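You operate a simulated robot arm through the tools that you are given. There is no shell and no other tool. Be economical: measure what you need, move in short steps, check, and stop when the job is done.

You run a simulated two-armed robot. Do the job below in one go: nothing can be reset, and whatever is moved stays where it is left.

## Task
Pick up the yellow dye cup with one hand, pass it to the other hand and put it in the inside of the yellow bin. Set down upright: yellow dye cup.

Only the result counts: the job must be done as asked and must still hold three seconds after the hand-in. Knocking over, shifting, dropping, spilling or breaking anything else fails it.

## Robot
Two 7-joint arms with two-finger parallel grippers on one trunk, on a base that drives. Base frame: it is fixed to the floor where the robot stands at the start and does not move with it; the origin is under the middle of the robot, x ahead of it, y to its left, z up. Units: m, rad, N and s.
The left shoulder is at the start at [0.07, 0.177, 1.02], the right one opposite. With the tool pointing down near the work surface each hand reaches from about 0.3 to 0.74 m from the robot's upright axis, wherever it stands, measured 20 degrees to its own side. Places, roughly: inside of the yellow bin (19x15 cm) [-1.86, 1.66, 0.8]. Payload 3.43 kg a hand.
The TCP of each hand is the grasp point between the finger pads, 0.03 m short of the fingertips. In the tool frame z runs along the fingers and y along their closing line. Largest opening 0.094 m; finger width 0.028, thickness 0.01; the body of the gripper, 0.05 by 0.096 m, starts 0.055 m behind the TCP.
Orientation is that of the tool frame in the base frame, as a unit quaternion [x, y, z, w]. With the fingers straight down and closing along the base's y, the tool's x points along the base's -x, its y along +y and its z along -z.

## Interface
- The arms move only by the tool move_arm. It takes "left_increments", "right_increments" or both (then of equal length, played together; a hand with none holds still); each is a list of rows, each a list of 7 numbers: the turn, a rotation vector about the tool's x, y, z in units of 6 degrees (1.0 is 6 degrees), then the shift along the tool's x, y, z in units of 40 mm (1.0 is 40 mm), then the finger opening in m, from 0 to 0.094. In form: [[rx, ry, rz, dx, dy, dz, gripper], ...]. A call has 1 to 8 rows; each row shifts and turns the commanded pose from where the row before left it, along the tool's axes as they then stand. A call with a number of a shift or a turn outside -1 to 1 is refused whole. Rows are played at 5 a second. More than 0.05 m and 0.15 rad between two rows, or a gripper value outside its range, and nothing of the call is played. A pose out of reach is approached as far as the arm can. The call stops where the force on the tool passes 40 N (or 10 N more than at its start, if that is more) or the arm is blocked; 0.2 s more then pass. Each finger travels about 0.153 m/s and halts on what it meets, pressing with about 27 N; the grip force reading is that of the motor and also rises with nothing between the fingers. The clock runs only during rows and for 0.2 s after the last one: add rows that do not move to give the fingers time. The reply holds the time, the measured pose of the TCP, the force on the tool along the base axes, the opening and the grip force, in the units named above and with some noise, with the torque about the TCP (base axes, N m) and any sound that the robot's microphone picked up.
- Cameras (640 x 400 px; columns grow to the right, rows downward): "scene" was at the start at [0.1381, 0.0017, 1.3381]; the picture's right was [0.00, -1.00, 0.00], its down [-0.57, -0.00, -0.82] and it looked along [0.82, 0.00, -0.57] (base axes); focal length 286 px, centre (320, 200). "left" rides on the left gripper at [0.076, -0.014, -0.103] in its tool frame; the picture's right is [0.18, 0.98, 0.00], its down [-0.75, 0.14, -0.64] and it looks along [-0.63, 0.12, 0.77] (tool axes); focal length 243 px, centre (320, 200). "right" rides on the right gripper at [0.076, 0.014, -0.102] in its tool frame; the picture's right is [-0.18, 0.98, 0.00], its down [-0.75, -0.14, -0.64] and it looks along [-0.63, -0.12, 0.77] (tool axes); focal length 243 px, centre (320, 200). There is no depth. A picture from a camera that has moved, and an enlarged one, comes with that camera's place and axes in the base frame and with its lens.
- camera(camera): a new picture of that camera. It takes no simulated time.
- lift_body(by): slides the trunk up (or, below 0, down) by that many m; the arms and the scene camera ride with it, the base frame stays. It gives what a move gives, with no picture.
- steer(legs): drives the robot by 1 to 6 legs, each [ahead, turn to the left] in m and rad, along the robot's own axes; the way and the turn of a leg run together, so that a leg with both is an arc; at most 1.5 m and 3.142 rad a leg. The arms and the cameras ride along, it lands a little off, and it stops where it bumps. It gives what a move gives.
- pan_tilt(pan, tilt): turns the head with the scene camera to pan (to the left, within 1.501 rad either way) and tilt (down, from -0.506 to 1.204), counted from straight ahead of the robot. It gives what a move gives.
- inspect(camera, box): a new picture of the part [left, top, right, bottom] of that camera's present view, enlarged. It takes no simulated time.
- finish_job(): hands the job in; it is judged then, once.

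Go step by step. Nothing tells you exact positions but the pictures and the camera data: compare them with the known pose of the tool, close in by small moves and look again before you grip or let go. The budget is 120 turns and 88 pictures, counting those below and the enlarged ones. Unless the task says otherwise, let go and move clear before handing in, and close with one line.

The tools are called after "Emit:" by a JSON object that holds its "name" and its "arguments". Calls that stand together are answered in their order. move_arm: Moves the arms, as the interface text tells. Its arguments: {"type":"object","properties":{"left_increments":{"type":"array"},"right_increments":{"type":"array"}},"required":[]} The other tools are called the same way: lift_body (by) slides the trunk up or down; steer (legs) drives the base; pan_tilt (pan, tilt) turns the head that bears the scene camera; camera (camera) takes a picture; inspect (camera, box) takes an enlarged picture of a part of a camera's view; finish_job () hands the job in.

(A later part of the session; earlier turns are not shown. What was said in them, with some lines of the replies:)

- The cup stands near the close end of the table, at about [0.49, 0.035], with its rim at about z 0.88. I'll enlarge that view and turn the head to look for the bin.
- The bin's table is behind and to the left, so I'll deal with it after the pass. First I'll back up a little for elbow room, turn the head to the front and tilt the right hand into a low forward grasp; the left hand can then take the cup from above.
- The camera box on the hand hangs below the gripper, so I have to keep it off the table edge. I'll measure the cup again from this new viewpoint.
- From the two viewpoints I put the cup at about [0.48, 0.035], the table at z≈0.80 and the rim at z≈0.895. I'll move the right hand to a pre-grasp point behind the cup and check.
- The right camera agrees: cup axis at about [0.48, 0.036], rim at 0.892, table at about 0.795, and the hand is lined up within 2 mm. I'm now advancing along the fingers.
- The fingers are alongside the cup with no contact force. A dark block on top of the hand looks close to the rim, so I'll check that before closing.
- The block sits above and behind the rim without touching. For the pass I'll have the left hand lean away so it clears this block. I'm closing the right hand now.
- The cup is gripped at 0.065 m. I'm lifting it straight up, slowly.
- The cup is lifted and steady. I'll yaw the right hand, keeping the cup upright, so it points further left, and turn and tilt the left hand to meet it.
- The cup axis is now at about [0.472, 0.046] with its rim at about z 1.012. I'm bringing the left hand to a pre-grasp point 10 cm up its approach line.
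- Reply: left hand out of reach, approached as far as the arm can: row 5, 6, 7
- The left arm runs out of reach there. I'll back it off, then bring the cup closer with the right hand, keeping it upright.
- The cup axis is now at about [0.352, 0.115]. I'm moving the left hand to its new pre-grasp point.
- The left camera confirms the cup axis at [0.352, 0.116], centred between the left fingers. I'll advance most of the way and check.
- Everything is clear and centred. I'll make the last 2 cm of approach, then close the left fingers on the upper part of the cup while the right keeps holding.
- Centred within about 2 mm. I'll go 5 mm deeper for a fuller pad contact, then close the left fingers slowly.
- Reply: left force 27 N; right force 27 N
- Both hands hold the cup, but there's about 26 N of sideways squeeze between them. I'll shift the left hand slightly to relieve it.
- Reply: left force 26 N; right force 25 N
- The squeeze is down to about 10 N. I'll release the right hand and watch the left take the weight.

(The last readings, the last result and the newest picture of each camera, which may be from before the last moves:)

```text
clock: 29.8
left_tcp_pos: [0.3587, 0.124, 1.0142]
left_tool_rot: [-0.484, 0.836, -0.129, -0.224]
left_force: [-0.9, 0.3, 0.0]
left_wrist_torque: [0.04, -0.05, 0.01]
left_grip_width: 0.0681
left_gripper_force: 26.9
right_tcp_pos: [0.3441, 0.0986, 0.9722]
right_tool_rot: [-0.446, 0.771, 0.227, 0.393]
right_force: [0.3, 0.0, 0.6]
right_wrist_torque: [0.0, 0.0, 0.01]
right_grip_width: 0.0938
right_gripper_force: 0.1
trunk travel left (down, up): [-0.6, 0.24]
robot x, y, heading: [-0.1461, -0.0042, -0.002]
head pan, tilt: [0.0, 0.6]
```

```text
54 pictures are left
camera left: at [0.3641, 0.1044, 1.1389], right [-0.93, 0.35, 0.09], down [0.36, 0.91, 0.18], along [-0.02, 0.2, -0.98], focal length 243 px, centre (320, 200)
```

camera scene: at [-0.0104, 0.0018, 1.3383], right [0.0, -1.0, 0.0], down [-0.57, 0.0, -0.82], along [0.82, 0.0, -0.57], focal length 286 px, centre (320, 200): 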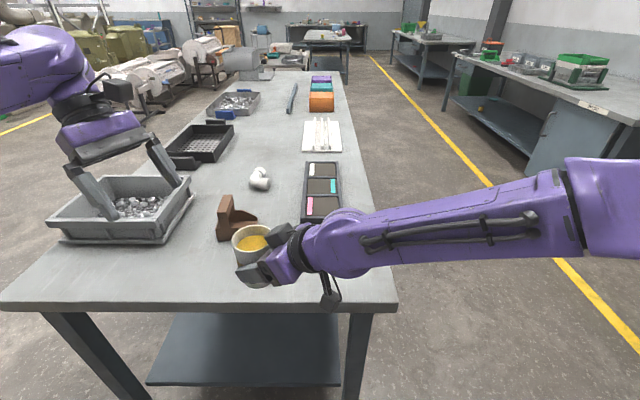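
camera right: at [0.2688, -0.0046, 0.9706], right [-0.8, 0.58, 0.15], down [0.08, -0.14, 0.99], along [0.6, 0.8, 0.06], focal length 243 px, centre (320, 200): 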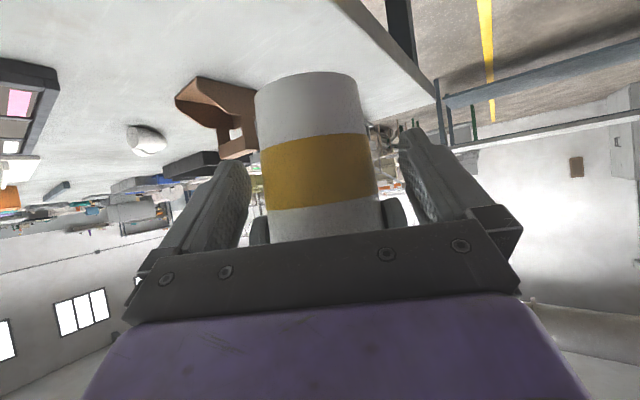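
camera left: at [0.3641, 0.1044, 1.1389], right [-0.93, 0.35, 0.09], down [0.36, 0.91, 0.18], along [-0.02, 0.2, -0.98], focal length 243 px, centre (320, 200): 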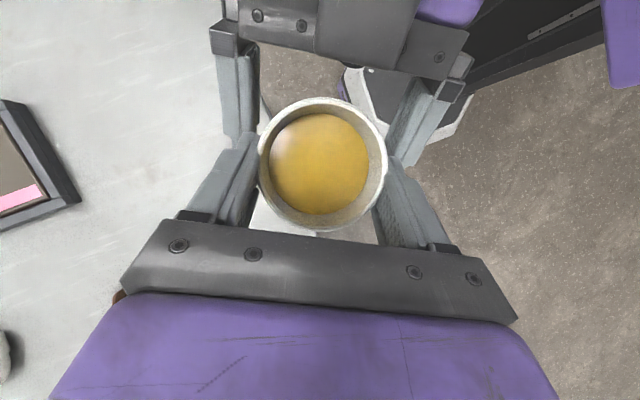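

The right hand is open and the cup stays steady in the left. I'm retracting the right hand horizontally, away from the cup.

Emit:
{"name": "move_arm", "arguments": {"right_increments": [[0, 0, 0, 0.294, 0, -0.405, 0.094], [0, 0, 0, 0.294, 0, -0.405, 0.094], [0, 0, 0, 0.4, 0, -0.56, 0.094], [0, 0, 0, 0.4, 0, -0.56, 0.094], [0, 0, 0, 0.4, 0, -0.56, 0.094], [0, 0, 0, 0, 0, 0, 0.094]]}}

Emit:
{"name": "camera", "arguments": {"camera": "scene"}}

```text
clock: 31.2
left_tcp_pos: [0.3591, 0.1234, 1.0126]
left_tool_rot: [-0.484, 0.836, -0.13, -0.225]
left_force: [-1.1, 0.1, 0.4]
left_wrist_torque: [0.04, -0.01, -0.03]
left_grip_width: 0.0678
left_gripper_force: 26.9
right_tcp_pos: [0.282, -0.0077, 0.9733]
right_tool_rot: [-0.447, 0.772, 0.227, 0.391]
right_force: [-0.9, 0.4, 0.6]
right_wrist_torque: [-0.01, 0.0, 0.02]
right_grip_width: 0.0942
right_gripper_force: 0.0
trunk travel left (down, up): [-0.6, 0.24]
robot x, y, heading: [-0.1493, 0.0017, 0.002]
head pan, tilt: [0.0, 0.6]
```

```text
53 pictures are left
camera scene: at [-0.0098, 0.0023, 1.3383], right [0.0, -1.0, 0.0], down [-0.57, 0.0, -0.82], along [0.82, 0.0, -0.57], focal length 286 px, centre (320, 200)
```

scene: 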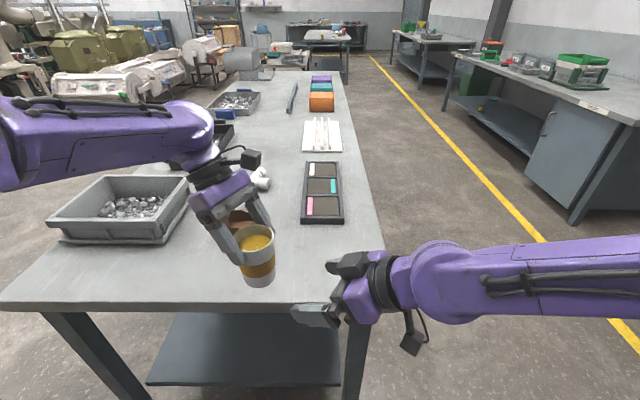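

The pass worked: the left hand holds the cup upright. Next I'll back away from the table and look left for the bin.

Emit:
{"name": "steer", "arguments": {"legs": [[-0.35, 0]]}}

Emit:
{"name": "pan_tilt", "arguments": {"pan": 1.5, "tilt": 0.4}}

Emit:
{"name": "camera", "arguments": {"camera": "scene"}}

Emit:
{"name": "camera", "arguments": {"camera": "left"}}

```text
clock: 33.4
left_tcp_pos: [0.0105, 0.123, 1.0133]
left_tool_rot: [-0.483, 0.836, -0.13, -0.224]
left_force: [-0.1, -0.2, 0.6]
left_wrist_torque: [0.03, -0.03, -0.01]
left_grip_width: 0.0682
left_gripper_force: 26.8
right_tcp_pos: [-0.0669, -0.0086, 0.9728]
right_tool_rot: [-0.446, 0.771, 0.227, 0.393]
right_force: [0.1, 0.1, -0.1]
right_wrist_torque: [0.03, -0.03, -0.01]
right_grip_width: 0.094
right_gripper_force: 0.1
trunk travel left (down, up): [-0.6, 0.24]
robot x, y, heading: [-0.4973, -0.0001, 0.002]
head pan, tilt: [0.0, 0.6]
```

```text
clock: 35.0
left_tcp_pos: [0.0113, 0.1241, 1.0136]
left_tool_rot: [-0.484, 0.836, -0.129, -0.224]
left_force: [0.4, -0.1, 0.4]
left_wrist_torque: [0.06, -0.01, 0.0]
left_grip_width: 0.068
left_gripper_force: 26.8
right_tcp_pos: [-0.068, -0.0072, 0.9731]
right_tool_rot: [-0.446, 0.771, 0.227, 0.393]
right_force: [0.2, -0.9, 0.5]
right_wrist_torque: [0.03, 0.02, -0.01]
right_grip_width: 0.094
right_gripper_force: 0.0
trunk travel left (down, up): [-0.6, 0.24]
robot x, y, heading: [-0.499, -0.0007, 0.002]
head pan, tilt: [1.499, 0.4]
```

```text
52 pictures are left
camera scene: at [-0.4405, 0.0933, 1.3566], right [1.0, -0.07, 0.0], down [-0.03, -0.39, -0.92], along [0.06, 0.92, -0.39], focal length 286 px, centre (320, 200)
```

scene: 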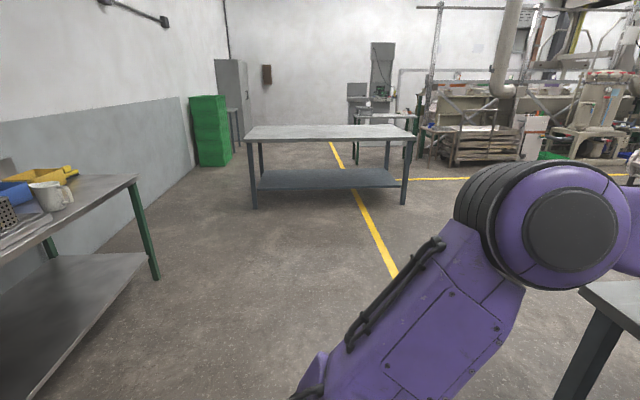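

```text
51 pictures are left
camera left: at [0.0157, 0.1044, 1.1388], right [-0.93, 0.35, 0.09], down [0.36, 0.91, 0.18], along [-0.02, 0.2, -0.98], focal length 243 px, centre (320, 200)
```

left: 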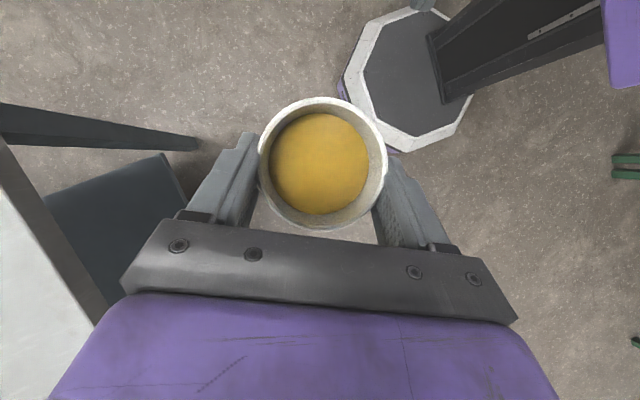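

The yellow bin is on the green-legged table to the left, whose near edge is at about x −1.47. I'll raise the trunk for clearance and drive to a spot in front of it, facing −x.

Emit:
{"name": "lift_body", "arguments": {"by": 0.1}}

Emit:
{"name": "steer", "arguments": {"legs": [[0, 1.704], [1.2, 0], [0.657, 0]]}}

Emit:
{"name": "camera", "arguments": {"camera": "scene"}}

Emit:
{"name": "camera", "arguments": {"camera": "left"}}

```text
clock: 36.4
left_tcp_pos: [0.0117, 0.1235, 1.1134]
left_tool_rot: [-0.484, 0.836, -0.129, -0.223]
left_force: [-0.1, 0.0, -3.7]
left_wrist_torque: [0.07, -0.01, 0.01]
left_grip_width: 0.0681
left_gripper_force: 26.6
right_tcp_pos: [-0.0655, -0.0083, 1.0727]
right_tool_rot: [-0.447, 0.771, 0.227, 0.393]
right_force: [0.0, -0.1, 0.2]
right_wrist_torque: [0.03, 0.01, 0.03]
right_grip_width: 0.0939
right_gripper_force: 0.0
trunk travel left (down, up): [-0.7, 0.14]
robot x, y, heading: [-0.4965, 0.0002, -0.0]
head pan, tilt: [1.499, 0.4]
```

```text
clock: 50.0
left_tcp_pos: [-1.0401, 2.3183, 1.113]
left_tool_rot: [0.951, -0.167, 0.255, 0.044]
left_force: [0.5, -0.4, -2.6]
left_wrist_torque: [0.02, 0.04, 0.0]
left_grip_width: 0.0678
left_gripper_force: 27.3
right_tcp_pos: [-0.8978, 2.264, 1.0721]
right_tool_rot: [0.877, -0.153, -0.448, -0.079]
right_force: [-0.9, 0.1, -0.3]
right_wrist_torque: [-0.03, 0.04, 0.02]
right_grip_width: 0.0943
right_gripper_force: 0.2
trunk travel left (down, up): [-0.7, 0.14]
robot x, y, heading: [-0.8253, 1.8384, 1.748]
head pan, tilt: [1.499, 0.4]
```

```text
50 pictures are left
camera scene: at [-0.9306, 1.879, 1.4566], right [-0.1, 0.99, 0.0], down [0.39, 0.04, -0.92], along [-0.92, -0.1, -0.39], focal length 286 px, centre (320, 200)
```

scene: 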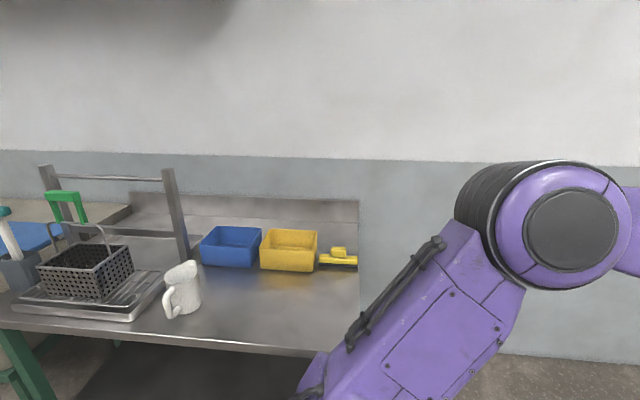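

```text
49 pictures are left
camera left: at [-1.021, 2.3266, 1.239], right [-0.18, -0.98, 0.09], down [-0.96, 0.2, 0.18], along [-0.19, -0.06, -0.98], focal length 243 px, centre (320, 200)
```

left: 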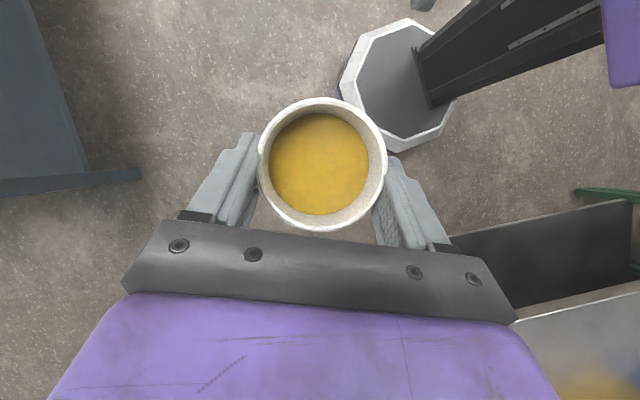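

The yellow bin stands between a blue bin and a small yellow tool, with its front at about x −1.80 and y about 1.66. I'll turn to face the table, then yaw the left wrist in free space so the hand leans back towards the robot, which gains reach.

Emit:
{"name": "steer", "arguments": {"legs": [[0, 1.394]]}}

Emit:
{"name": "pan_tilt", "arguments": {"pan": 0.0, "tilt": 0.6}}

Emit:
{"name": "camera", "arguments": {"camera": "scene"}}

```text
clock: 53.8
left_tcp_pos: [-1.3357, 1.7102, 1.1144]
left_tool_rot: [0.834, 0.487, 0.225, -0.13]
left_force: [-0.8, -0.1, -3.6]
left_wrist_torque: [-0.06, 0.05, 0.06]
left_grip_width: 0.0676
left_gripper_force: 26.7
right_tcp_pos: [-1.2603, 1.8421, 1.0721]
right_tool_rot: [0.77, 0.449, -0.392, 0.228]
right_force: [1.0, 1.4, 0.2]
right_wrist_torque: [-0.01, -0.04, 0.0]
right_grip_width: 0.0941
right_gripper_force: 0.1
trunk travel left (down, up): [-0.7, 0.14]
robot x, y, heading: [-0.8316, 1.8379, -3.135]
head pan, tilt: [1.499, 0.4]
```

```text
clock: 55.4
left_tcp_pos: [-1.3361, 1.7109, 1.1129]
left_tool_rot: [0.835, 0.487, 0.224, -0.129]
left_force: [0.7, 0.1, -4.0]
left_wrist_torque: [-0.02, 0.03, 0.0]
left_grip_width: 0.0676
left_gripper_force: 27.4
right_tcp_pos: [-1.2602, 1.842, 1.0737]
right_tool_rot: [0.77, 0.449, -0.392, 0.229]
right_force: [0.6, 0.1, 0.6]
right_wrist_torque: [0.0, -0.01, 0.0]
right_grip_width: 0.094
right_gripper_force: 0.0
trunk travel left (down, up): [-0.7, 0.14]
robot x, y, heading: [-0.8305, 1.839, -3.134]
head pan, tilt: [0.0, 0.6]
```

```text
48 pictures are left
camera scene: at [-0.9686, 1.8378, 1.4383], right [-0.01, 1.0, 0.0], down [0.57, 0.01, -0.82], along [-0.82, -0.01, -0.57], focal length 286 px, centre (320, 200)
```

scene: 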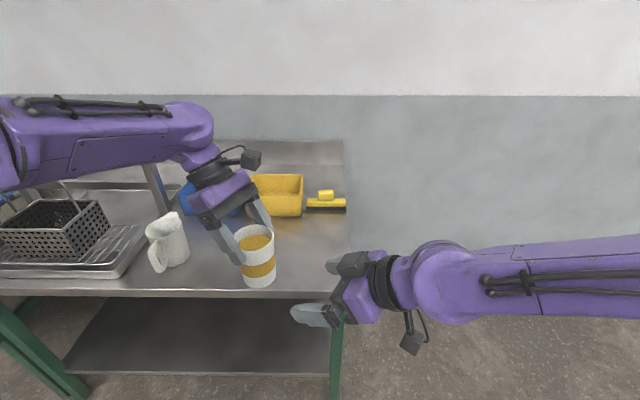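

I'll enlarge the bin for measurement before the wrist yaw.

Emit:
{"name": "inspect", "arguments": {"camera": "scene", "box": [210, 140, 370, 240]}}

```text
4.00 times, centred on (290, 190) of scene
camera zoom: at [-0.9686, 1.8378, 1.4383], right [-0.01, 1.0, 0.0], down [0.57, 0.01, -0.82], along [-0.82, -0.01, -0.57], focal length 1146 px, centre (440, 240)
```

zoom: 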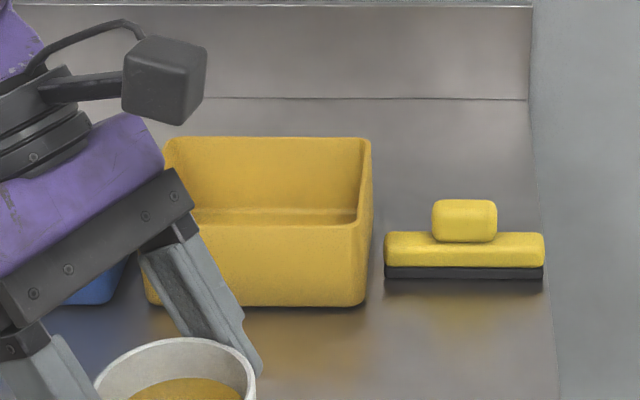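

The bin measures about 20×16 cm outside, with its rim near z 0.89 and its centre near [-1.86, 1.66]. I'm now yawing the left hand about the vertical, cup upright.

Emit:
{"name": "move_arm", "arguments": {"left_increments": [[0.35, 0, -0.606, 0, 0, 0, 0.04], [0.35, 0, -0.606, 0, 0, 0, 0.04], [0.35, 0, -0.606, 0, 0, 0, 0.04], [0.35, 0, -0.606, 0, 0, 0, 0.04], [0.35, 0, -0.606, 0, 0, 0, 0.04], [0.35, 0, -0.606, 0, 0, 0, 0.04], [0.35, 0, -0.606, 0, 0, 0, 0.04], [0.35, 0, -0.606, 0, 0, 0, 0.04]]}}

Emit:
{"name": "camera", "arguments": {"camera": "scene"}}

```text
clock: 57.2
left_tcp_pos: [-1.3365, 1.7103, 1.1132]
left_tool_rot: [0.658, 0.707, 0.176, -0.189]
left_force: [-0.3, -0.3, -4.2]
left_wrist_torque: [-0.07, 0.01, 0.04]
left_grip_width: 0.0676
left_gripper_force: 27.4
right_tcp_pos: [-1.2588, 1.8418, 1.0727]
right_tool_rot: [0.769, 0.45, -0.392, 0.229]
right_force: [0.2, 0.1, 0.1]
right_wrist_torque: [-0.01, -0.05, 0.0]
right_grip_width: 0.094
right_gripper_force: 0.1
trunk travel left (down, up): [-0.7, 0.14]
robot x, y, heading: [-0.8295, 1.8357, -3.131]
head pan, tilt: [0.0, 0.6]
```

```text
46 pictures are left
camera scene: at [-0.9682, 1.838, 1.4384], right [-0.01, 1.0, 0.0], down [0.57, 0.01, -0.82], along [-0.82, -0.01, -0.57], focal length 286 px, centre (320, 200)
```

scene: 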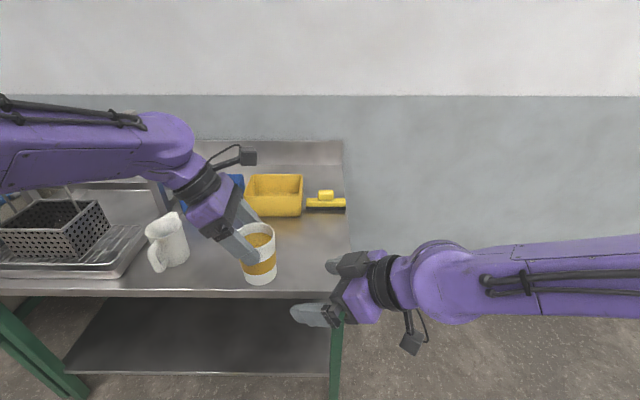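

That went well, so I'll repeat it for another 34°.

Emit:
{"name": "move_arm", "arguments": {"left_increments": [[0.35, 0, -0.606, 0, 0, 0, 0.04], [0.35, 0, -0.606, 0, 0, 0, 0.04], [0.35, 0, -0.606, 0, 0, 0, 0.04], [0.35, 0, -0.606, 0, 0, 0, 0.04], [0.35, 0, -0.606, 0, 0, 0, 0.04], [0.35, 0, -0.606, 0, 0, 0, 0.04], [0.35, 0, -0.606, 0, 0, 0, 0.04], [0.35, 0, -0.606, 0, 0, 0, 0.04]]}}

Emit:
{"name": "camera", "arguments": {"camera": "scene"}}

```text
clock: 59.0
left_tcp_pos: [-1.3368, 1.7093, 1.1126]
left_tool_rot: [0.425, 0.867, 0.115, -0.231]
left_force: [0.3, -0.1, -3.8]
left_wrist_torque: [-0.01, -0.07, 0.0]
left_grip_width: 0.0679
left_gripper_force: 26.8
right_tcp_pos: [-1.2609, 1.8405, 1.0719]
right_tool_rot: [0.77, 0.449, -0.392, 0.228]
right_force: [-0.1, 0.5, -0.4]
right_wrist_torque: [0.0, 0.0, 0.0]
right_grip_width: 0.0939
right_gripper_force: 0.1
trunk travel left (down, up): [-0.7, 0.14]
robot x, y, heading: [-0.8323, 1.8349, -3.135]
head pan, tilt: [0.0, 0.6]
```

```text
45 pictures are left
camera scene: at [-0.9685, 1.8369, 1.4383], right [-0.01, 1.0, 0.0], down [0.57, 0.01, -0.82], along [-0.82, -0.01, -0.57], focal length 286 px, centre (320, 200)
```

scene: 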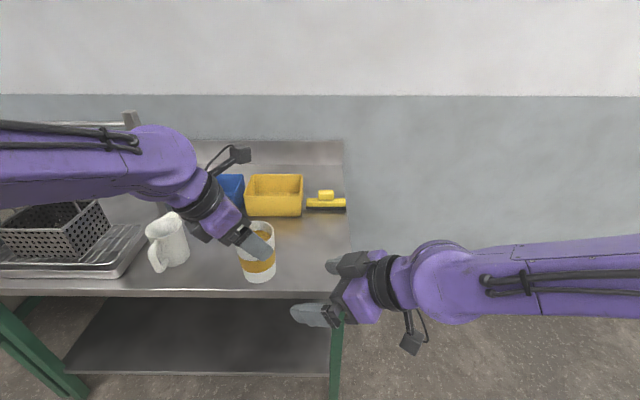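

The hand now leans back towards the robot. I'll drive forward 0.28 m to bring the bin within reach.

Emit:
{"name": "steer", "arguments": {"legs": [[0.28, 0]]}}

Emit:
{"name": "camera", "arguments": {"camera": "scene"}}

Emit:
{"name": "camera", "arguments": {"camera": "left"}}

```text
clock: 61.0
left_tcp_pos: [-1.6203, 1.7124, 1.1132]
left_tool_rot: [0.428, 0.866, 0.115, -0.233]
left_force: [-0.2, 0.5, -3.1]
left_wrist_torque: [0.01, -0.03, 0.01]
left_grip_width: 0.0676
left_gripper_force: 27.0
right_tcp_pos: [-1.5436, 1.8427, 1.0726]
right_tool_rot: [0.771, 0.447, -0.393, 0.227]
right_force: [-0.4, 0.0, 0.1]
right_wrist_torque: [0.0, 0.01, -0.04]
right_grip_width: 0.094
right_gripper_force: 0.0
trunk travel left (down, up): [-0.7, 0.14]
robot x, y, heading: [-1.1109, 1.8365, -3.14]
head pan, tilt: [0.0, 0.6]
```

```text
44 pictures are left
camera scene: at [-1.2517, 1.8371, 1.4385], right [0.0, 1.0, 0.0], down [0.56, 0.0, -0.83], along [-0.83, 0.0, -0.56], focal length 286 px, centre (320, 200)
```

scene: 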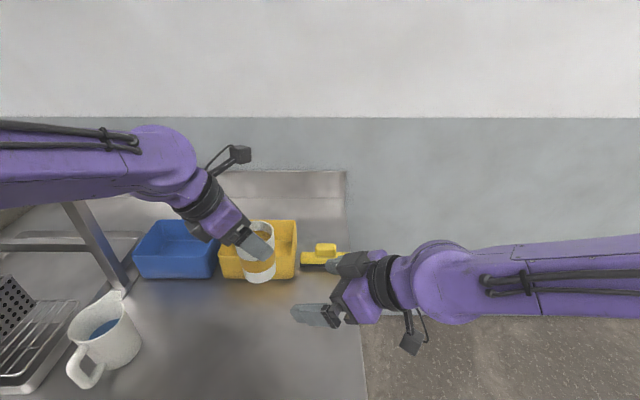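

```text
43 pictures are left
camera left: at [-1.6414, 1.7162, 1.239], right [0.68, 0.72, 0.09], down [0.7, -0.69, 0.18], along [0.19, -0.06, -0.98], focal length 243 px, centre (320, 200)
```

left: 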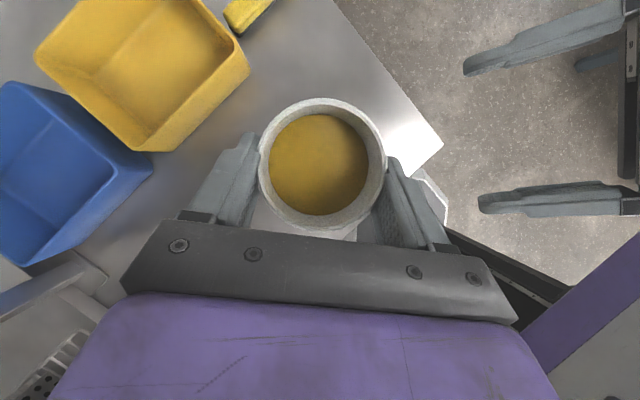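

Emit:
{"name": "inspect", "arguments": {"camera": "left", "box": [0, 0, 256, 160]}}

Emit:
{"name": "inspect", "arguments": {"camera": "scene", "box": [180, 190, 340, 290]}}

```text
2.50 times, centred on (128, 80) of left
camera zoom: at [-1.6414, 1.7162, 1.239], right [0.68, 0.72, 0.09], down [0.7, -0.69, 0.18], along [0.19, -0.06, -0.98], focal length 606 px, centre (800, 500)
```

zoom: 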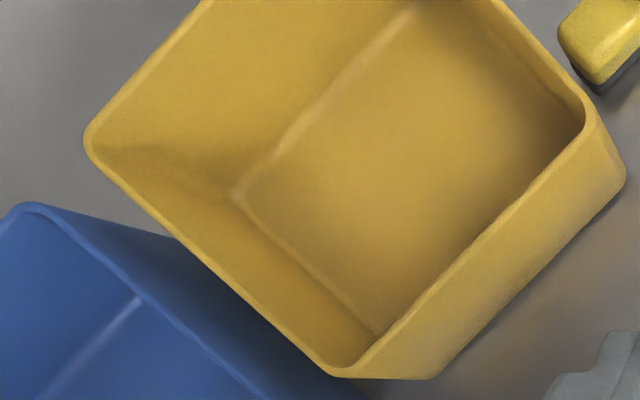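

```text
4.00 times, centred on (260, 240) of scene
camera zoom: at [-1.2517, 1.8371, 1.4385], right [0.0, 1.0, 0.0], down [0.56, 0.0, -0.83], along [-0.83, 0.0, -0.56], focal length 1146 px, centre (560, 40)
```

zoom: 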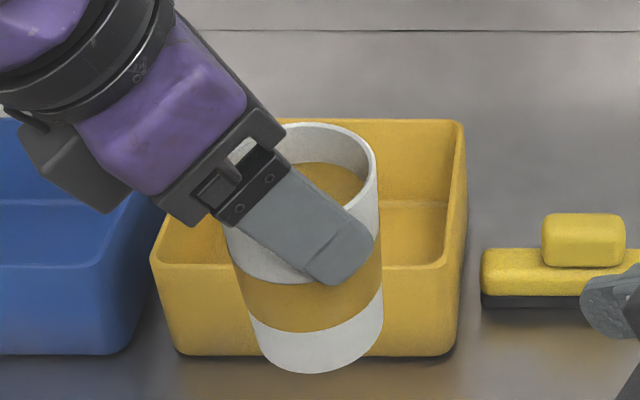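

The bin opening spans x −1.94 to −1.79 and y 1.57 to 1.75, with its rim at about z 0.89. I'll creep forward 3 cm, then move the cup over the bin centre while still high.

Emit:
{"name": "steer", "arguments": {"legs": [[0.03, 0]]}}

Emit:
{"name": "move_arm", "arguments": {"left_increments": [[0, 0, 0, 0.2, -0.622, 0.116, 0.04], [0, 0, 0, 0.2, -0.622, 0.116, 0.04], [0, 0, 0, 0.2, -0.622, 0.116, 0.04], [0, 0, 0, 0.2, -0.622, 0.116, 0.04], [0, 0, 0, 0.2, -0.622, 0.116, 0.04], [0, 0, 0, 0.2, -0.622, 0.116, 0.04], [0, 0, 0, 0.2, -0.622, 0.116, 0.04], [0, 0, 0, 0, 0, 0, 0.04]]}}

Emit:
{"name": "camera", "arguments": {"camera": "left"}}

Emit:
{"name": "camera", "arguments": {"camera": "scene"}}

```text
clock: 61.8
left_tcp_pos: [-1.6472, 1.7127, 1.1156]
left_tool_rot: [0.428, 0.866, 0.114, -0.233]
left_force: [1.6, 0.2, -3.2]
left_wrist_torque: [-0.05, 0.01, 0.02]
left_grip_width: 0.0674
left_gripper_force: 26.6
right_tcp_pos: [-1.569, 1.8429, 1.0753]
right_tool_rot: [0.77, 0.447, -0.395, 0.226]
right_force: [0.6, -0.4, -0.1]
right_wrist_torque: [0.02, 0.0, -0.04]
right_grip_width: 0.0942
right_gripper_force: 0.1
trunk travel left (down, up): [-0.7, 0.14]
robot x, y, heading: [-1.1429, 1.8351, -3.136]
head pan, tilt: [0.0, 0.6]
```

```text
clock: 63.6
left_tcp_pos: [-1.8274, 1.6585, 1.1151]
left_tool_rot: [0.429, 0.866, 0.114, -0.23]
left_force: [0.6, 0.5, -3.7]
left_wrist_torque: [-0.05, -0.02, 0.01]
left_grip_width: 0.0677
left_gripper_force: 27.7
right_tcp_pos: [-1.5723, 1.8436, 1.073]
right_tool_rot: [0.77, 0.448, -0.393, 0.228]
right_force: [0.8, -1.0, -0.4]
right_wrist_torque: [0.01, -0.02, 0.0]
right_grip_width: 0.094
right_gripper_force: 0.1
trunk travel left (down, up): [-0.7, 0.14]
robot x, y, heading: [-1.1423, 1.8385, -3.136]
head pan, tilt: [0.0, 0.6]
```

```text
40 pictures are left
camera left: at [-1.8479, 1.6635, 1.2405], right [0.68, 0.72, 0.09], down [0.7, -0.69, 0.18], along [0.19, -0.06, -0.98], focal length 243 px, centre (320, 200)
```

left: 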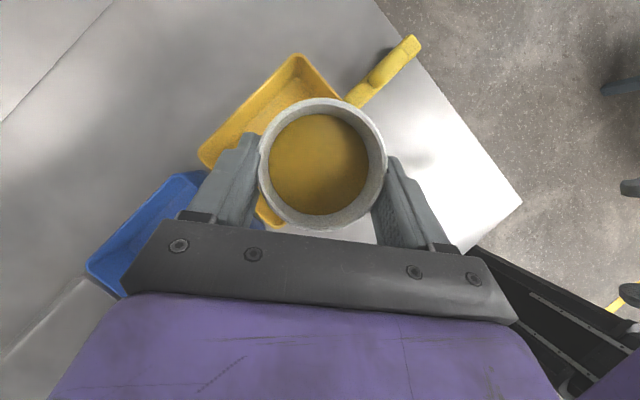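

```text
39 pictures are left
camera scene: at [-1.2813, 1.8372, 1.4384], right [0.0, 1.0, 0.0], down [0.56, 0.0, -0.83], along [-0.83, 0.0, -0.56], focal length 286 px, centre (320, 200)
```

scene: 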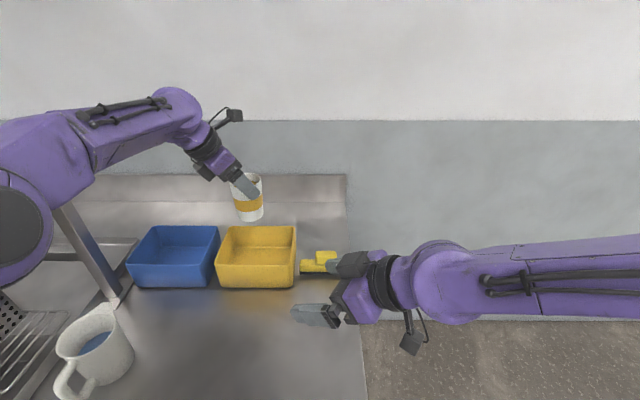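

The cup is nearly over the bin. I'll take one more small step to centre it, then lower it straight down partway.

Emit:
{"name": "move_arm", "arguments": {"left_increments": [[0, 0, 0, 0.2, -0.675, 0.116, 0.04], [0, 0, 0, -0.2, 0, 0.346, 0.04], [0, 0, 0, -0.25, 0, 0.433, 0.04], [0, 0, 0, -0.25, 0, 0.433, 0.04], [0, 0, 0, -0.25, 0, 0.433, 0.04], [0, 0, 0, -0.25, 0, 0.433, 0.04], [0, 0, 0, 0, 0, 0, 0.04]]}}

Emit:
{"name": "camera", "arguments": {"camera": "left"}}

Emit:
{"name": "inspect", "arguments": {"camera": "scene", "box": [120, 140, 360, 290]}}

```text
clock: 65.2
left_tcp_pos: [-1.8546, 1.6474, 1.0158]
left_tool_rot: [0.428, 0.866, 0.114, -0.232]
left_force: [-0.1, -0.2, -3.5]
left_wrist_torque: [-0.05, -0.03, 0.03]
left_grip_width: 0.0674
left_gripper_force: 27.0
right_tcp_pos: [-1.5726, 1.8433, 1.0727]
right_tool_rot: [0.771, 0.447, -0.392, 0.228]
right_force: [0.6, -1.1, -0.1]
right_wrist_torque: [-0.04, 0.0, -0.01]
right_grip_width: 0.094
right_gripper_force: 0.1
trunk travel left (down, up): [-0.7, 0.14]
robot x, y, heading: [-1.1448, 1.836, -3.139]
head pan, tilt: [0.0, 0.6]
```

```text
38 pictures are left
camera left: at [-1.8757, 1.6527, 1.1423], right [0.68, 0.72, 0.09], down [0.7, -0.69, 0.18], along [0.19, -0.06, -0.98], focal length 243 px, centre (320, 200)
```

left: 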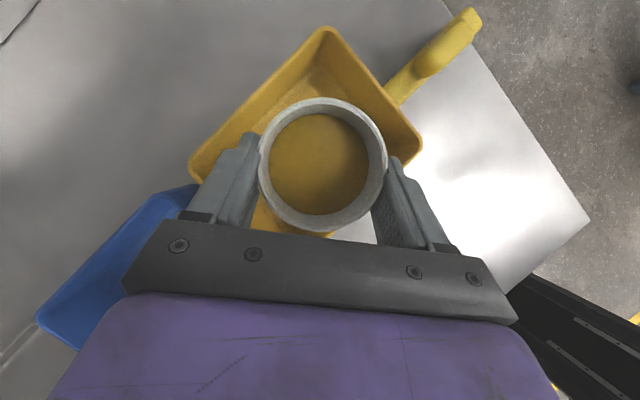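

```text
2.67 times, centred on (240, 215) of scene
camera zoom: at [-1.2821, 1.837, 1.4383], right [0.0, 1.0, 0.0], down [0.57, 0.0, -0.82], along [-0.82, 0.0, -0.57], focal length 764 px, centre (533, 160)
```

zoom: 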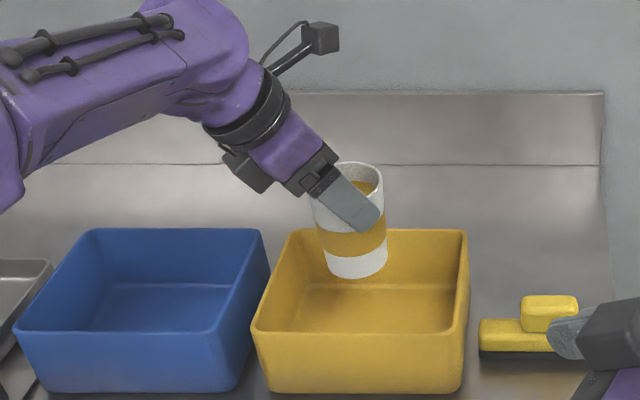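

The cup is centred at about [-1.864, 1.659]. I'm lowering another 7 cm and checking clearances.

Emit:
{"name": "move_arm", "arguments": {"left_increments": [[0, 0, 0, -0.2, 0, 0.346, 0.04], [0, 0, 0, -0.2, 0, 0.346, 0.04], [0, 0, 0, -0.2, 0, 0.346, 0.04], [0, 0, 0, -0.2, 0, 0.346, 0.04], [0, 0, 0, -0.08, 0, 0.139, 0.04], [0, 0, 0, 0, 0, 0, 0.04]]}}

Emit:
{"name": "camera", "arguments": {"camera": "left"}}

Emit:
{"name": "inspect", "arguments": {"camera": "scene", "box": [120, 140, 360, 290]}}

```text
clock: 66.6
left_tcp_pos: [-1.8551, 1.6478, 0.9462]
left_tool_rot: [0.428, 0.866, 0.114, -0.232]
left_force: [0.2, -0.3, -3.2]
left_wrist_torque: [-0.02, 0.01, 0.0]
left_grip_width: 0.0673
left_gripper_force: 27.0
right_tcp_pos: [-1.5734, 1.8441, 1.0732]
right_tool_rot: [0.771, 0.447, -0.393, 0.228]
right_force: [-0.4, 0.4, 0.0]
right_wrist_torque: [0.0, 0.0, -0.02]
right_grip_width: 0.0937
right_gripper_force: 0.0
trunk travel left (down, up): [-0.7, 0.14]
robot x, y, heading: [-1.1406, 1.8345, -3.137]
head pan, tilt: [0.0, 0.6]
```

```text
36 pictures are left
camera left: at [-1.8761, 1.6523, 1.0727], right [0.68, 0.72, 0.09], down [0.7, -0.69, 0.18], along [0.19, -0.06, -0.98], focal length 243 px, centre (320, 200)
```

left: 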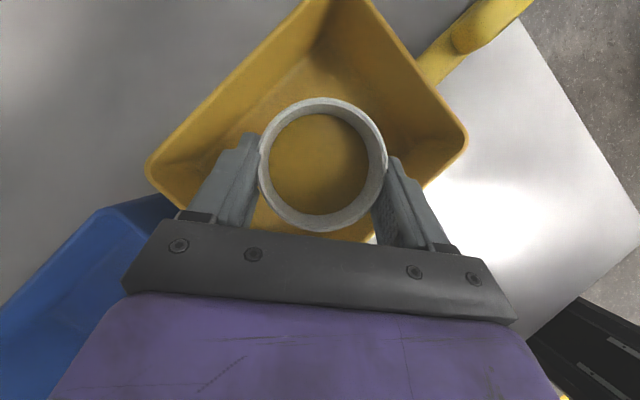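

```text
2.67 times, centred on (240, 215) of scene
camera zoom: at [-1.2822, 1.837, 1.4383], right [0.0, 1.0, 0.0], down [0.57, 0.0, -0.82], along [-0.82, 0.0, -0.57], focal length 764 px, centre (533, 160)
```

zoom: 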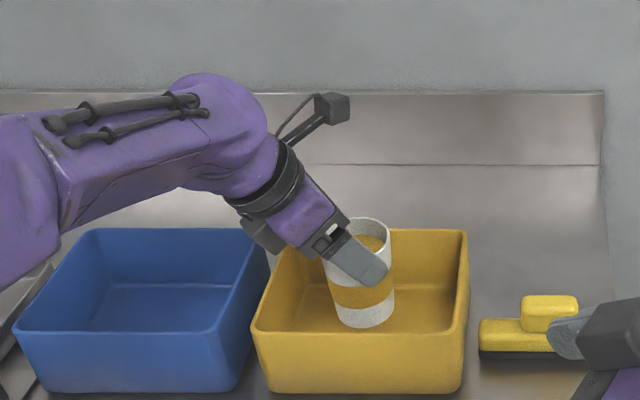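

Everything is clear. I'll go down 3 cm more, then 2–3 mm steps until the force shows contact.

Emit:
{"name": "move_arm", "arguments": {"left_increments": [[0, 0, 0, -0.075, 0, 0.13, 0.04], [0, 0, 0, -0.075, 0, 0.13, 0.04], [0, 0, 0, -0.075, 0, 0.13, 0.04], [0, 0, 0, -0.075, 0, 0.13, 0.04], [0, 0, 0, -0.06, 0, 0.104, 0.04]]}}

Emit:
{"name": "inspect", "arguments": {"camera": "scene", "box": [180, 180, 320, 290]}}

```text
clock: 67.8
left_tcp_pos: [-1.8567, 1.6479, 0.9184]
left_tool_rot: [0.428, 0.866, 0.114, -0.232]
left_force: [-1.0, 0.1, -3.6]
left_wrist_torque: [-0.05, -0.04, 0.01]
left_grip_width: 0.0674
left_gripper_force: 27.3
right_tcp_pos: [-1.5732, 1.8429, 1.0739]
right_tool_rot: [0.771, 0.447, -0.393, 0.228]
right_force: [0.4, -0.8, -0.2]
right_wrist_torque: [0.0, -0.02, -0.01]
right_grip_width: 0.0938
right_gripper_force: 0.1
trunk travel left (down, up): [-0.7, 0.14]
robot x, y, heading: [-1.1426, 1.8377, -3.139]
head pan, tilt: [0.0, 0.6]
```

```text
3.64 times, centred on (250, 235) of scene
camera zoom: at [-1.2823, 1.8369, 1.4383], right [0.0, 1.0, 0.0], down [0.57, 0.0, -0.82], along [-0.82, 0.0, -0.57], focal length 1041 px, centre (574, 73)
```

zoom: 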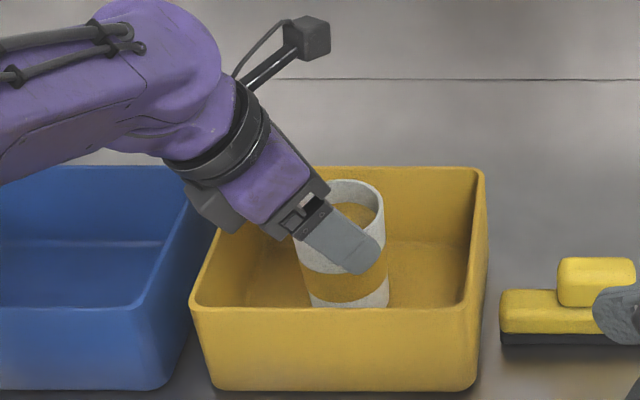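

Emit:
{"name": "move_arm", "arguments": {"left_increments": [[0, 0, 0, -0.03, 0, 0.052, 0.04], [0, 0, 0, -0.03, 0, 0.052, 0.04], [0, 0, 0, -0.03, 0, 0.052, 0.04], [0, 0, 0, 0, 0, 0, 0.04]]}}

```text
clock: 68.8
left_tcp_pos: [-1.8543, 1.6479, 0.9099]
left_tool_rot: [0.428, 0.866, 0.114, -0.231]
left_force: [0.0, 0.1, -3.1]
left_wrist_torque: [-0.02, 0.0, -0.01]
left_grip_width: 0.0675
left_gripper_force: 27.0
right_tcp_pos: [-1.5737, 1.8432, 1.073]
right_tool_rot: [0.771, 0.447, -0.393, 0.228]
right_force: [0.9, -0.2, 0.3]
right_wrist_torque: [0.02, -0.04, 0.02]
right_grip_width: 0.094
right_gripper_force: 0.1
trunk travel left (down, up): [-0.7, 0.14]
robot x, y, heading: [-1.1418, 1.8371, -3.137]
head pan, tilt: [0.0, 0.6]
```

No contact yet; continuing in small steps.

Emit:
{"name": "move_arm", "arguments": {"left_increments": [[0, 0, 0, -0.025, 0, 0.043, 0.04], [0, 0, 0, -0.025, 0, 0.043, 0.04], [0, 0, 0, 0, 0, 0, 0.04]]}}

Emit:
{"name": "move_arm", "arguments": {"left_increments": [[0, 0, 0, -0.025, 0, 0.043, 0.04], [0, 0, 0, 0, 0, 0, 0.04]]}}

```text
clock: 69.6
left_tcp_pos: [-1.8544, 1.6484, 0.9068]
left_tool_rot: [0.428, 0.866, 0.114, -0.231]
left_force: [0.1, 0.1, -2.9]
left_wrist_torque: [-0.03, -0.04, -0.03]
left_grip_width: 0.0674
left_gripper_force: 27.2
right_tcp_pos: [-1.574, 1.8418, 1.0735]
right_tool_rot: [0.771, 0.447, -0.393, 0.228]
right_force: [-0.6, -0.4, 0.4]
right_wrist_torque: [-0.04, 0.01, 0.02]
right_grip_width: 0.0941
right_gripper_force: 0.1
trunk travel left (down, up): [-0.7, 0.14]
robot x, y, heading: [-1.1433, 1.8345, -3.136]
head pan, tilt: [0.0, 0.6]
```

```text
clock: 70.2
left_tcp_pos: [-1.8551, 1.6489, 0.9039]
left_tool_rot: [0.428, 0.866, 0.114, -0.231]
left_force: [0.9, -0.4, -3.0]
left_wrist_torque: [0.0, -0.02, -0.02]
left_grip_width: 0.0672
left_gripper_force: 27.0
right_tcp_pos: [-1.5738, 1.843, 1.0732]
right_tool_rot: [0.771, 0.447, -0.393, 0.228]
right_force: [-0.7, 0.1, -0.4]
right_wrist_torque: [-0.01, -0.01, -0.01]
right_grip_width: 0.0941
right_gripper_force: 0.0
trunk travel left (down, up): [-0.7, 0.14]
robot x, y, heading: [-1.1424, 1.836, -3.136]
head pan, tilt: [0.0, 0.6]
```

Emit:
{"name": "move_arm", "arguments": {"left_increments": [[0, 0, 0, -0.025, 0, 0.043, 0.04], [0, 0, 0, 0, 0, 0, 0.04]]}}

Emit:
{"name": "move_arm", "arguments": {"left_increments": [[0, 0, 0, -0.025, 0, 0.043, 0.04], [0, 0, 0, 0, 0, 0, 0.04]]}}

Emit:
{"name": "inspect", "arguments": {"camera": "scene", "box": [180, 180, 320, 290]}}

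```text
clock: 70.8
left_tcp_pos: [-1.8548, 1.6481, 0.9024]
left_tool_rot: [0.429, 0.866, 0.115, -0.231]
left_force: [-0.3, 0.2, -3.3]
left_wrist_torque: [-0.06, -0.03, 0.02]
left_grip_width: 0.067
left_gripper_force: 27.5
right_tcp_pos: [-1.5734, 1.8426, 1.0731]
right_tool_rot: [0.771, 0.447, -0.392, 0.228]
right_force: [-0.2, -0.1, -1.0]
right_wrist_torque: [0.01, -0.01, -0.05]
right_grip_width: 0.0939
right_gripper_force: 0.0
trunk travel left (down, up): [-0.7, 0.14]
robot x, y, heading: [-1.1433, 1.8359, -3.138]
head pan, tilt: [0.0, 0.6]
```

```text
clock: 71.4
left_tcp_pos: [-1.8555, 1.6483, 0.9019]
left_tool_rot: [0.428, 0.866, 0.114, -0.232]
left_force: [-0.2, 0.6, 0.5]
left_wrist_torque: [0.02, -0.12, -0.01]
left_grip_width: 0.0672
left_gripper_force: 27.0
right_tcp_pos: [-1.5734, 1.8429, 1.0731]
right_tool_rot: [0.771, 0.447, -0.393, 0.227]
right_force: [-0.4, -0.5, -0.7]
right_wrist_torque: [0.02, -0.01, 0.04]
right_grip_width: 0.0941
right_gripper_force: 0.1
trunk travel left (down, up): [-0.7, 0.14]
robot x, y, heading: [-1.1429, 1.8352, -3.137]
head pan, tilt: [0.0, 0.6]
```

```text
3.64 times, centred on (250, 235) of scene
camera zoom: at [-1.2816, 1.8371, 1.4385], right [0.0, 1.0, 0.0], down [0.57, 0.0, -0.82], along [-0.82, 0.0, -0.57], focal length 1041 px, centre (574, 73)
```

zoom: 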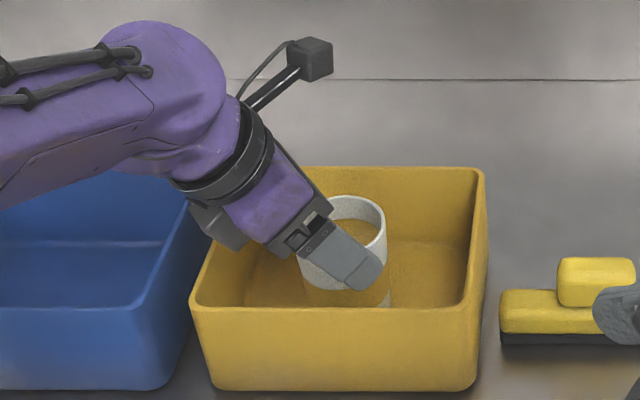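

The floor is touched: the weight has come off the hand. I'll press 1 mm further and open slowly.

Emit:
{"name": "move_arm", "arguments": {"left_increments": [[0, 0, 0, -0.012, 0, 0.022, 0.04], [0, 0, 0, 0, 0, 0, 0.06], [0, 0, 0, 0, 0, 0, 0.068], [0, 0, 0, 0, 0, 0, 0.072], [0, 0, 0, 0, 0, 0, 0.078], [0, 0, 0, 0, 0, 0, 0.086], [0, 0, 0, 0, 0, 0, 0.094], [0, 0, 0, 0, 0, 0, 0.094]]}}

Emit:
{"name": "camera", "arguments": {"camera": "left"}}

Emit:
{"name": "inspect", "arguments": {"camera": "scene", "box": [180, 180, 320, 290]}}

```text
clock: 73.2
left_tcp_pos: [-1.854, 1.6494, 0.9006]
left_tool_rot: [0.429, 0.866, 0.115, -0.232]
left_force: [0.0, 0.8, 0.4]
left_wrist_torque: [-0.04, 0.0, -0.01]
left_grip_width: 0.0939
left_gripper_force: 0.0
right_tcp_pos: [-1.5733, 1.8434, 1.073]
right_tool_rot: [0.771, 0.447, -0.392, 0.227]
right_force: [0.2, -0.5, -0.2]
right_wrist_torque: [0.01, 0.01, 0.02]
right_grip_width: 0.0939
right_gripper_force: 0.1
trunk travel left (down, up): [-0.7, 0.14]
robot x, y, heading: [-1.1431, 1.8364, -3.14]
head pan, tilt: [0.0, 0.6]
```

```text
32 pictures are left
camera left: at [-1.876, 1.6529, 1.0259], right [0.68, 0.72, 0.09], down [0.7, -0.69, 0.18], along [0.19, -0.06, -0.98], focal length 243 px, centre (320, 200)
```

left: 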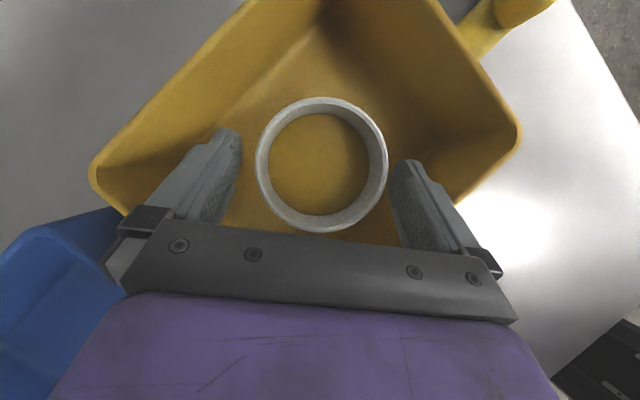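

```text
3.64 times, centred on (250, 235) of scene
camera zoom: at [-1.2816, 1.8371, 1.4384], right [0.0, 1.0, 0.0], down [0.57, 0.0, -0.82], along [-0.82, 0.0, -0.57], focal length 1041 px, centre (574, 73)
```

zoom: 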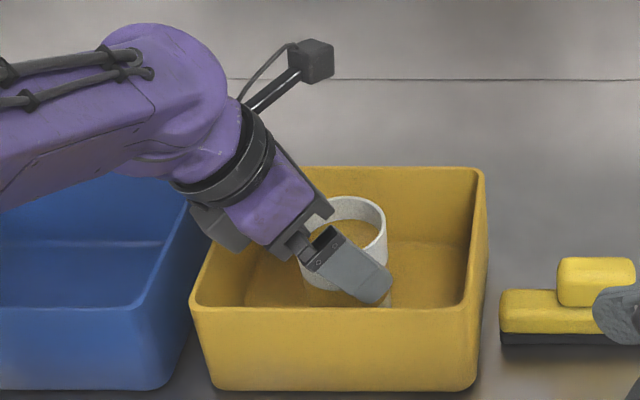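

The cup stands free in the bin. I'm withdrawing back along the fingers, nudging slightly to keep them centred, and then rising.

Emit:
{"name": "move_arm", "arguments": {"left_increments": [[0, 0, 0, 0, 0.06, 0, 0.094], [0, 0, 0, 0, 0, -0.3, 0.094], [0, 0, 0, 0, 0, -0.5, 0.094], [0, 0, 0, 0, 0, -0.6, 0.094], [0, 0, 0, 0, 0, -0.6, 0.094], [0, 0, 0, 0, 0, -0.6, 0.094], [0, 0, 0, 0, 0, -0.6, 0.094], [0, 0, 0, 0, 0, 0, 0.094]]}}

Emit:
{"name": "camera", "arguments": {"camera": "scene"}}

Emit:
{"name": "camera", "arguments": {"camera": "left"}}

```text
clock: 75.0
left_tcp_pos: [-1.8131, 1.599, 1.0103]
left_tool_rot: [0.428, 0.866, 0.114, -0.232]
left_force: [-0.1, -0.1, 0.0]
left_wrist_torque: [0.02, 0.0, 0.0]
left_grip_width: 0.094
left_gripper_force: 0.0
right_tcp_pos: [-1.5727, 1.8435, 1.0733]
right_tool_rot: [0.771, 0.447, -0.393, 0.227]
right_force: [-0.2, -0.1, -0.7]
right_wrist_torque: [-0.01, 0.02, 0.03]
right_grip_width: 0.0939
right_gripper_force: 0.0
trunk travel left (down, up): [-0.7, 0.14]
robot x, y, heading: [-1.1404, 1.8374, -3.138]
head pan, tilt: [0.0, 0.6]
```

```text
30 pictures are left
camera scene: at [-1.2822, 1.8372, 1.4383], right [0.0, 1.0, 0.0], down [0.57, 0.0, -0.82], along [-0.82, 0.0, -0.57], focal length 286 px, centre (320, 200)
```

scene: 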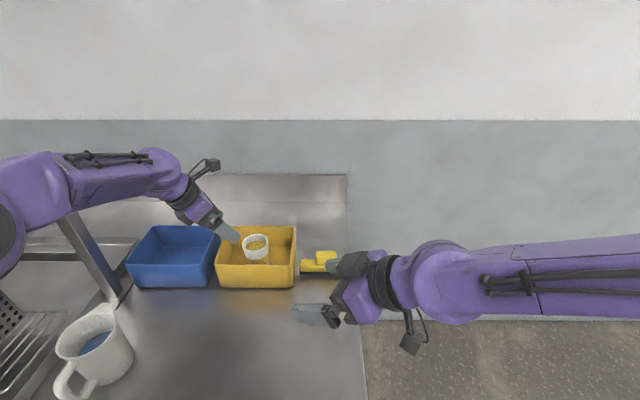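

```text
29 pictures are left
camera left: at [-1.8344, 1.603, 1.1367], right [0.68, 0.72, 0.09], down [0.7, -0.69, 0.18], along [0.19, -0.06, -0.98], focal length 243 px, centre (320, 200)
```

left: 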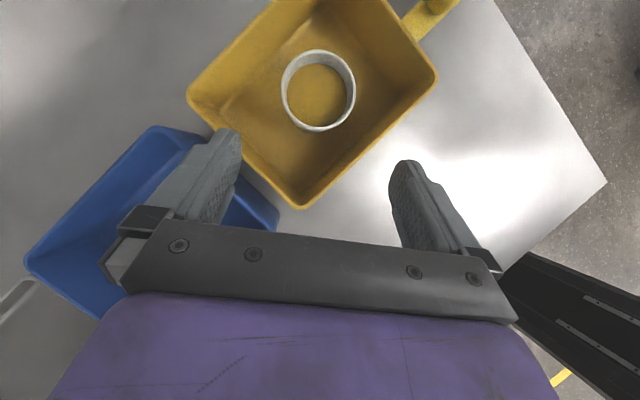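

The cup stands upright in the yellow bin, the hand is clear, and nothing else has moved. I'm handing in.

Emit:
{"name": "finish_job", "arguments": {}}

```text
The job is handed in.
```

The right hand picked up the yellow dye cup and passed it to the left, which set it upright inside the yellow bin; both hands are clear and the pictures show nothing else disturbed.
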